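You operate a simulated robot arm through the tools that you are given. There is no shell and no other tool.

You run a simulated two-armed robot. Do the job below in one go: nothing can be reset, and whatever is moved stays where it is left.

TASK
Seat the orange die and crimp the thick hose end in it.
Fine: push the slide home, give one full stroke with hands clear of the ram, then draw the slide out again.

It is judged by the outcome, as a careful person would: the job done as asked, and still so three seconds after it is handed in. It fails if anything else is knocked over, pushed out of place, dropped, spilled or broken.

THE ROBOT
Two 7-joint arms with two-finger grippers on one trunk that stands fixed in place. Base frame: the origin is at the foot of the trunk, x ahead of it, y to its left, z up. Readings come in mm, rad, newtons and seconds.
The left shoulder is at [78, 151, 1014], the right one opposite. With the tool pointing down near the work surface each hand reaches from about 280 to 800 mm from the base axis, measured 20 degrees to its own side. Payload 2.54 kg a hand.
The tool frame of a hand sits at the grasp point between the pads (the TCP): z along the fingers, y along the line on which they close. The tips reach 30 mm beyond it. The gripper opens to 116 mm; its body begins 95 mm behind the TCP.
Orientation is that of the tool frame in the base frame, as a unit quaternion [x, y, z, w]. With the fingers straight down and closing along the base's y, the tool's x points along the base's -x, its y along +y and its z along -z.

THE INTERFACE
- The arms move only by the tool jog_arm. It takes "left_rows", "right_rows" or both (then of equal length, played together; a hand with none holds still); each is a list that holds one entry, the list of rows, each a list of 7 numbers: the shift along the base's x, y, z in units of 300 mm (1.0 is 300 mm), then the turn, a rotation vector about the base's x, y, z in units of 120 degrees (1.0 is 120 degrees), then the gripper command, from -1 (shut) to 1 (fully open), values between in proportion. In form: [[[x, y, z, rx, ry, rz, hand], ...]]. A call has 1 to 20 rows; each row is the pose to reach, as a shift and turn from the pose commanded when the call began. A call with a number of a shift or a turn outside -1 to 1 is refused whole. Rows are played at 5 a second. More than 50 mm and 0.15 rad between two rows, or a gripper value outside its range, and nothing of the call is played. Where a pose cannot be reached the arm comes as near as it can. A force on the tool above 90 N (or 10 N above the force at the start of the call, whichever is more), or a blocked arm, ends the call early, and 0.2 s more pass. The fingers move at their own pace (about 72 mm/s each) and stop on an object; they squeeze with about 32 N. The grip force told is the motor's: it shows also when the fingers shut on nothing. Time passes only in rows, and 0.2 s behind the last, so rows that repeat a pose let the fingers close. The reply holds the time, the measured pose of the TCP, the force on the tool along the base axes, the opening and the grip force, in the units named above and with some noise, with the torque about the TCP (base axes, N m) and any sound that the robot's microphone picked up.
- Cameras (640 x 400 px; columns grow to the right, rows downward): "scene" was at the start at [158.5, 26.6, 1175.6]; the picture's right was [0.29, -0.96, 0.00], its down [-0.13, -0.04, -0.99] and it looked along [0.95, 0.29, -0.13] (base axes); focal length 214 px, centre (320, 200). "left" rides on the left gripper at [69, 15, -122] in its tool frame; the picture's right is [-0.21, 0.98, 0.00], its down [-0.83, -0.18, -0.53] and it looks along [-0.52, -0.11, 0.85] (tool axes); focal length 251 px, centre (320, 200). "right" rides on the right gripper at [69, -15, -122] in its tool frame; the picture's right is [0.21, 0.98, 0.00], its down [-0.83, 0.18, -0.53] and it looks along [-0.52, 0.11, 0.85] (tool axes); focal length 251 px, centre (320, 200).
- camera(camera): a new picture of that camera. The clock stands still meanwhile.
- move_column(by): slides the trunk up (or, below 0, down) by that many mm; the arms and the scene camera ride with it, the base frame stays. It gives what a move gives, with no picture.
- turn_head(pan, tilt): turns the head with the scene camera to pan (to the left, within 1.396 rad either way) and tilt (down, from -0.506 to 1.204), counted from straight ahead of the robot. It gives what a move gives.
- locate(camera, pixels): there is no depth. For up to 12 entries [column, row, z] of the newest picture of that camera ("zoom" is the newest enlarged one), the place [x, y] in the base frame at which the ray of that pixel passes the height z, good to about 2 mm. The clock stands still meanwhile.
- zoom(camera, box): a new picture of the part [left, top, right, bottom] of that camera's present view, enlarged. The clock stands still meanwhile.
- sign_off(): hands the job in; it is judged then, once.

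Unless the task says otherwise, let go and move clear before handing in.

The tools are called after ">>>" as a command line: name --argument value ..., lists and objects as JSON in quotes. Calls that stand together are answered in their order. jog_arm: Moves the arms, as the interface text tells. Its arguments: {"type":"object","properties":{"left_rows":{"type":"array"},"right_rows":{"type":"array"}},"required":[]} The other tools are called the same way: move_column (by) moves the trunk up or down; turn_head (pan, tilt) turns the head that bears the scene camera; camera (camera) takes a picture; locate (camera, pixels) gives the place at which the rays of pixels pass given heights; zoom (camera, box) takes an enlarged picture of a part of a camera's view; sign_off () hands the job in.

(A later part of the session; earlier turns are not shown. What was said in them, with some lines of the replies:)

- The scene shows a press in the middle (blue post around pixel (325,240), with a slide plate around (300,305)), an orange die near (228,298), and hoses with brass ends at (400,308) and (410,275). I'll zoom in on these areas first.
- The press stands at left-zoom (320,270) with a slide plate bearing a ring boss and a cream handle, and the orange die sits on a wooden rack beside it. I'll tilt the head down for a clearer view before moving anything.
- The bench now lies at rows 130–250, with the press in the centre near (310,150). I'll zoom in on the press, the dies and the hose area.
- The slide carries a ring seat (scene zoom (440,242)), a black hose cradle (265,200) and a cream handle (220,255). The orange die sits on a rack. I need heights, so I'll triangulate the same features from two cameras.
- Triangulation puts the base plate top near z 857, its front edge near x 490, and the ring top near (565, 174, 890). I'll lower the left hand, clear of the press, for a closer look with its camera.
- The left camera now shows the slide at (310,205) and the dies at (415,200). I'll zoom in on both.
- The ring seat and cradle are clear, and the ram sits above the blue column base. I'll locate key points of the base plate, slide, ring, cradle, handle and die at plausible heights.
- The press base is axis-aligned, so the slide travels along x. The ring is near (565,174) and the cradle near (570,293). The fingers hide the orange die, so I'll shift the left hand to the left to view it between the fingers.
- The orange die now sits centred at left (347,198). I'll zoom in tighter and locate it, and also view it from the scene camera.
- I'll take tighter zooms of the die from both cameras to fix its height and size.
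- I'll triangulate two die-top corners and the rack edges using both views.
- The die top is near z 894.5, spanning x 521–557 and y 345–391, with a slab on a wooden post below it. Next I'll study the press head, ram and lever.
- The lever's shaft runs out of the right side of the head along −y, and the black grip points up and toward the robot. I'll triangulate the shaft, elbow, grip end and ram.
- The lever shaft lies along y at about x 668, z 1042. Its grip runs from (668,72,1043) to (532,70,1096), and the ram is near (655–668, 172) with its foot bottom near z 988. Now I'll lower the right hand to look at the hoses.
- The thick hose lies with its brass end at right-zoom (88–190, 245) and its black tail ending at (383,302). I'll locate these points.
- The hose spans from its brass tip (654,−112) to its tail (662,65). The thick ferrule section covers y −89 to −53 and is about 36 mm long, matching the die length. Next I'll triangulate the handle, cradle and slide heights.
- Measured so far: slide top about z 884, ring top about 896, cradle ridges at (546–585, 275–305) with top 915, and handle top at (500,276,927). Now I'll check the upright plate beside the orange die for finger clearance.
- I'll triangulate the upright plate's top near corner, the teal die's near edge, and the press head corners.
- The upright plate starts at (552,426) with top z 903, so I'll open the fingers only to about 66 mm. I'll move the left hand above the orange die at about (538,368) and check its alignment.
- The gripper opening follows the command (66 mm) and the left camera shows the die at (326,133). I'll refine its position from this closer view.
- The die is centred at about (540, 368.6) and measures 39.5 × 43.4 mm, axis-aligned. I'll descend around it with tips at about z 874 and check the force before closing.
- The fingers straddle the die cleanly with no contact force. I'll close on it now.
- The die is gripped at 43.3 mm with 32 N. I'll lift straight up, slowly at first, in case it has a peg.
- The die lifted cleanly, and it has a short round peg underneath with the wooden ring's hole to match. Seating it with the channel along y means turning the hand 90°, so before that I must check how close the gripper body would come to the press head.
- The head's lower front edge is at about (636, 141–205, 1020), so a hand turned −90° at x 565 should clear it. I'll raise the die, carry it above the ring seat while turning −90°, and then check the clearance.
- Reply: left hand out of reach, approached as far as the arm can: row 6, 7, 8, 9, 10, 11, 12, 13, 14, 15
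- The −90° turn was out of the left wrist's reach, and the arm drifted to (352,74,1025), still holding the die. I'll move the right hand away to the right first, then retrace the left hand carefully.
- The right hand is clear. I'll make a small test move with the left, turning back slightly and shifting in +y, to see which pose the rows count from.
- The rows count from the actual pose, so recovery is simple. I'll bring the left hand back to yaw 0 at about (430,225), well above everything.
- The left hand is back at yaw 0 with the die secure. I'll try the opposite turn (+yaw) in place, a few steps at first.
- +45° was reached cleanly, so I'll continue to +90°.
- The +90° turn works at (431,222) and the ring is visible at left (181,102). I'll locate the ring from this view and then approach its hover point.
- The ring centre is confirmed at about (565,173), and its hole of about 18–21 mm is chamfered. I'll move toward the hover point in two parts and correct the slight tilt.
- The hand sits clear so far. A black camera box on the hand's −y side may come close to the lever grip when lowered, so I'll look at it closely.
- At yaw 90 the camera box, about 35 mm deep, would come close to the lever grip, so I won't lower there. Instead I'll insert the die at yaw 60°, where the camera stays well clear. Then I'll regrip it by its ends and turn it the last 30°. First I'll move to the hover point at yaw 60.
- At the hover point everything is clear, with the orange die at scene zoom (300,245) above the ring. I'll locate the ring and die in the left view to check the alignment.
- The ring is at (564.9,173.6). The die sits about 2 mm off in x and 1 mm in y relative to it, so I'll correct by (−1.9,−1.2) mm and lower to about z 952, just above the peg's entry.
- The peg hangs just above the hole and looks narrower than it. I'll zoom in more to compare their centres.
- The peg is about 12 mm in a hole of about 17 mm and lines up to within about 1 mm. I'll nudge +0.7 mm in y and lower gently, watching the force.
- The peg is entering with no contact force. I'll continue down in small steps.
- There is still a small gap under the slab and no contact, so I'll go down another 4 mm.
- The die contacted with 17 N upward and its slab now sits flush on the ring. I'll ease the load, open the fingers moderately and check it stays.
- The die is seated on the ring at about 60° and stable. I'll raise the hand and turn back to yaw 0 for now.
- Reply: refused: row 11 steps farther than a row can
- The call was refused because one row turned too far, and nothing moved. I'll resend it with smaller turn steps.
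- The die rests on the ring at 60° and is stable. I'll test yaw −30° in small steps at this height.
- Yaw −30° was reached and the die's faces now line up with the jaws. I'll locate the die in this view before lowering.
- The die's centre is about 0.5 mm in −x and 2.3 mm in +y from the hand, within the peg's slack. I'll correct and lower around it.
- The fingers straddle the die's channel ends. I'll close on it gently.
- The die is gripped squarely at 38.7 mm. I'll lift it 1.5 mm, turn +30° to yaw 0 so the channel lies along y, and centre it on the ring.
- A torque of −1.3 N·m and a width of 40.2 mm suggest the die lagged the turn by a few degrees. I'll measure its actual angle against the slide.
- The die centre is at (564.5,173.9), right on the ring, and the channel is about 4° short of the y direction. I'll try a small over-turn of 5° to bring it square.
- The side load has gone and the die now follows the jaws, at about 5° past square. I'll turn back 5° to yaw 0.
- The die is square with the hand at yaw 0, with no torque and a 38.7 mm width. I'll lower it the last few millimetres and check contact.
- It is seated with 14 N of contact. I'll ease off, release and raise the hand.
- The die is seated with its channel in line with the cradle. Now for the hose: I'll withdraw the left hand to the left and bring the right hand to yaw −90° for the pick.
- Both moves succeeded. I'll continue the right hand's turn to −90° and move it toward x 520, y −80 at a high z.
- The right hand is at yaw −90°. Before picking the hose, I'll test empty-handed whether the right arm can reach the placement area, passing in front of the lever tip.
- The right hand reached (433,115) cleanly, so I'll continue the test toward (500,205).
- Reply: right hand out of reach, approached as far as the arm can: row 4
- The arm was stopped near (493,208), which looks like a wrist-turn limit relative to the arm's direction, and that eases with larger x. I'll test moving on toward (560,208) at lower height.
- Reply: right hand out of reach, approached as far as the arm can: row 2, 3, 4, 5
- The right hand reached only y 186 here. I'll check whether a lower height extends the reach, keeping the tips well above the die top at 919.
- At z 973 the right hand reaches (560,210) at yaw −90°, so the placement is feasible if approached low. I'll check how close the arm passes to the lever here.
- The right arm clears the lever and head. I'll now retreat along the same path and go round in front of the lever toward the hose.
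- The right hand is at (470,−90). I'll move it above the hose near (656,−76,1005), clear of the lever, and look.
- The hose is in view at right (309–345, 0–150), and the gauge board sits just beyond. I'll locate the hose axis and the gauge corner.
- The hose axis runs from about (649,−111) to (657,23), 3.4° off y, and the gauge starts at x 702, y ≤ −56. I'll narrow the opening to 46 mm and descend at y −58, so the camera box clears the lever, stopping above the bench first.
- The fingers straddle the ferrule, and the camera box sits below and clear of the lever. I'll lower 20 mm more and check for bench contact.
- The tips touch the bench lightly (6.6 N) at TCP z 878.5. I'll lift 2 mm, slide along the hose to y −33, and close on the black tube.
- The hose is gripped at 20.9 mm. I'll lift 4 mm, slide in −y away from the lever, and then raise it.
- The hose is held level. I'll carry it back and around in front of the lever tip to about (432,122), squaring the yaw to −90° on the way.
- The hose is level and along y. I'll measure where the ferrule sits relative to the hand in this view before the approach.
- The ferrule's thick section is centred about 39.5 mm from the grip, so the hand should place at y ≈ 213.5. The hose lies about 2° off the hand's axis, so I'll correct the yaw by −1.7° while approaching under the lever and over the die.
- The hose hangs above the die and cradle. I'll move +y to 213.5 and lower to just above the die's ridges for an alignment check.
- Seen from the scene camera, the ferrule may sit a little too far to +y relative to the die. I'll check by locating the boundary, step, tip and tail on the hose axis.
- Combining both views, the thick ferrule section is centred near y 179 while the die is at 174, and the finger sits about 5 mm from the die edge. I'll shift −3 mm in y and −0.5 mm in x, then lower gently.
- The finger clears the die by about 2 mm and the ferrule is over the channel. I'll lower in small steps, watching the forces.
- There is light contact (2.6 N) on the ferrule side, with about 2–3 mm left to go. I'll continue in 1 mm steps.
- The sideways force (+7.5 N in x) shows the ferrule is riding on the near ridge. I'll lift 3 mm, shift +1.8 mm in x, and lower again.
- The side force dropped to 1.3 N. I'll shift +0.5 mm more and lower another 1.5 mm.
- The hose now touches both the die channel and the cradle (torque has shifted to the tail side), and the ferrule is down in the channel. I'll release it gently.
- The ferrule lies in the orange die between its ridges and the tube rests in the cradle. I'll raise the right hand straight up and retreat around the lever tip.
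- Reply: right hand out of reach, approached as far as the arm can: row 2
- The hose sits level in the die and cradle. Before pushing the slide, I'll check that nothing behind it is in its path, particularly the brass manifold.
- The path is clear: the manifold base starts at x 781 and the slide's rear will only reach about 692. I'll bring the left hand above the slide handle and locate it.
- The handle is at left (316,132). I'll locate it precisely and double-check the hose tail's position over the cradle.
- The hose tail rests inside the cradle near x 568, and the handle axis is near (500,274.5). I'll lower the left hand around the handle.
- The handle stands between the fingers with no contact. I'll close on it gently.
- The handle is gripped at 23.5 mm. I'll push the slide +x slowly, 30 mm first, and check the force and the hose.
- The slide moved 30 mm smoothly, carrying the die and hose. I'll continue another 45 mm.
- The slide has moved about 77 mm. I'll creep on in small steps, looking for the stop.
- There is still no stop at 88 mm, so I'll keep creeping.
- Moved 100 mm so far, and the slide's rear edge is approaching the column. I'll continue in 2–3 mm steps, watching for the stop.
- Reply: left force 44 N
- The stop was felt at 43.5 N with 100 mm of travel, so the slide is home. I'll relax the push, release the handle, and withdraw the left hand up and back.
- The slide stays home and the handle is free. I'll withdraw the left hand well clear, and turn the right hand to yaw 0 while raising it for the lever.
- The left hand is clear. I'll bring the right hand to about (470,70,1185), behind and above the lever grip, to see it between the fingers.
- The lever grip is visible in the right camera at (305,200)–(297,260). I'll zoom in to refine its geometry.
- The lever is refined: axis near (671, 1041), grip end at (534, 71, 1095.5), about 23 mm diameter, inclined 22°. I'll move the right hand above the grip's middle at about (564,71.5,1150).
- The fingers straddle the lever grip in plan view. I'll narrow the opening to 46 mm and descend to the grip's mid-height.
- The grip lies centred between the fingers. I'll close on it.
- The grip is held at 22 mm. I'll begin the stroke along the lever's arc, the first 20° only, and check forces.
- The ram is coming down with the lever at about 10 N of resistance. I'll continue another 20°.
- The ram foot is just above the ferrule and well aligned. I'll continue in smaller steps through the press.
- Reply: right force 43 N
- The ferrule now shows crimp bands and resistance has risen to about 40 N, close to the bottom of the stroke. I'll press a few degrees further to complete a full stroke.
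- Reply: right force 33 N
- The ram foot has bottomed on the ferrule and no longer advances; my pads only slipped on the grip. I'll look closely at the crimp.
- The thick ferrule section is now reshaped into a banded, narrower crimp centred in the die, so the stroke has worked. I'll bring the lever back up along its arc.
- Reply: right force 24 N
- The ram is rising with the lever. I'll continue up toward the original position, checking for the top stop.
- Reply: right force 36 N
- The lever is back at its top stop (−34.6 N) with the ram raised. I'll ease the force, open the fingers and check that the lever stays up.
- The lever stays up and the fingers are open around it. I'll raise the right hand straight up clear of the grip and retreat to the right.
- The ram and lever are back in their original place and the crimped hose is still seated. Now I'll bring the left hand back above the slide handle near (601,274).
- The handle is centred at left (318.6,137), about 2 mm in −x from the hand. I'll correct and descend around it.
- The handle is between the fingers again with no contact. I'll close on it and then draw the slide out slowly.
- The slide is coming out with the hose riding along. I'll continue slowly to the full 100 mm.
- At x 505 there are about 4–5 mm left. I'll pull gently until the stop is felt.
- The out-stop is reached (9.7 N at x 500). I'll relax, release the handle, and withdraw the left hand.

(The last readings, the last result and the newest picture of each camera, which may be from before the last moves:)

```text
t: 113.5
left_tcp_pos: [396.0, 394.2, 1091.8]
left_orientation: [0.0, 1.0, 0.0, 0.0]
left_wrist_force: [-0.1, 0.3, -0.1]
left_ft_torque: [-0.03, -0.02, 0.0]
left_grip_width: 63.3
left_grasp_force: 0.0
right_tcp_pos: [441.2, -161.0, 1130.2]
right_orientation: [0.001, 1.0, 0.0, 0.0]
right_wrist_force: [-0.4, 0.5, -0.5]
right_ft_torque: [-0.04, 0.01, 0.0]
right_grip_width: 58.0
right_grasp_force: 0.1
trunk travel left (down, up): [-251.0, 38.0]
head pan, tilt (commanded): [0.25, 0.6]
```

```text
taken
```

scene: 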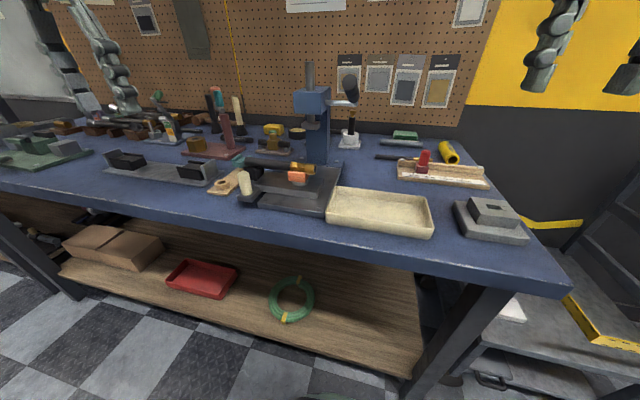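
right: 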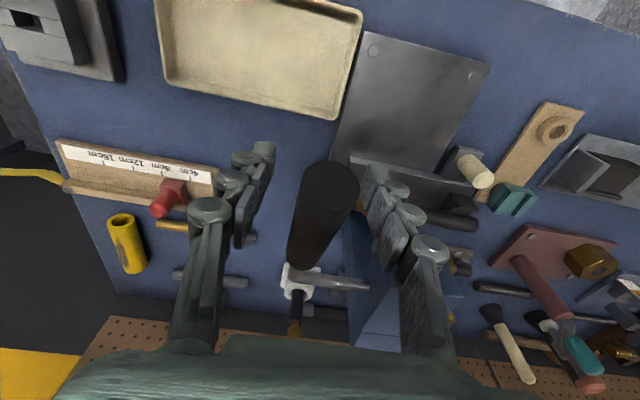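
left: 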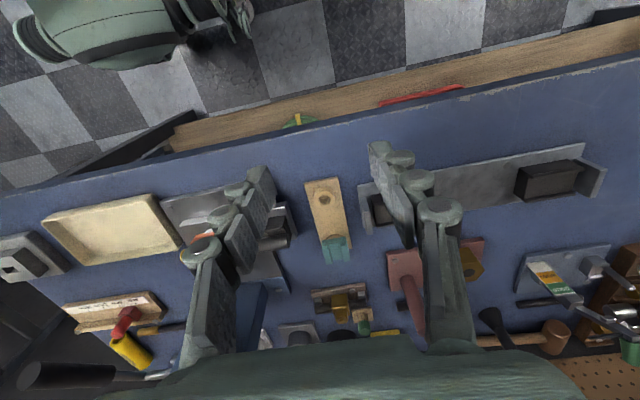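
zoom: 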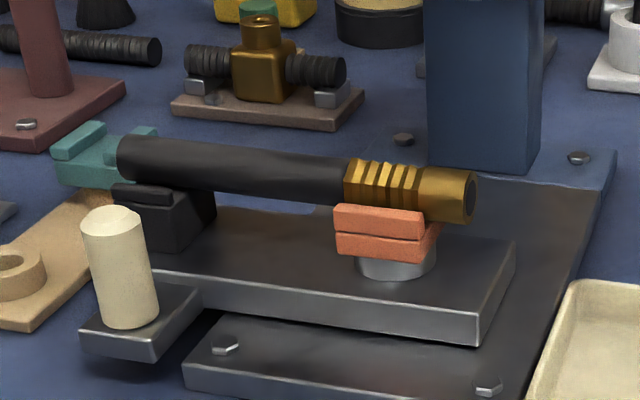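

The final views show the thick hose end crimped (bands at scene zoom (385,185)) and lying in the orange die. The slide is fully out, and the lever and ram are back up. The teal die, rack, tray and other items are where they were, and both hands are empty and clear, so I'm handing the job in.

>>> sign_off

```text
The job is handed in.
```

The job is done and handed in. The orange die is seated in the press slide, and the thick hose end is crimped in it.

- **Die:** it sits flat on the ring seat with its channel in line with the hose cradle. I seated it at an angle first because the arm could not turn far enough in one go, then turned it square.
- **Hose:** the thick brass section lies in the die and the tube rests in the cradle.
- **Crimp:** I pushed the slide home to its stop and gave one lever stroke with both hands clear of the ram. The brass now shows the crimp bands. The gripper slipped a few millimetres on the lever at the very bottom, after the bands had appeared and the ram had stopped moving down.
- **Finish:** the lever and ram are back up, and the slide is drawn out to its stop with the hose still in the die. Both hands are empty and clear, and nothing else looked moved in the last pictures.
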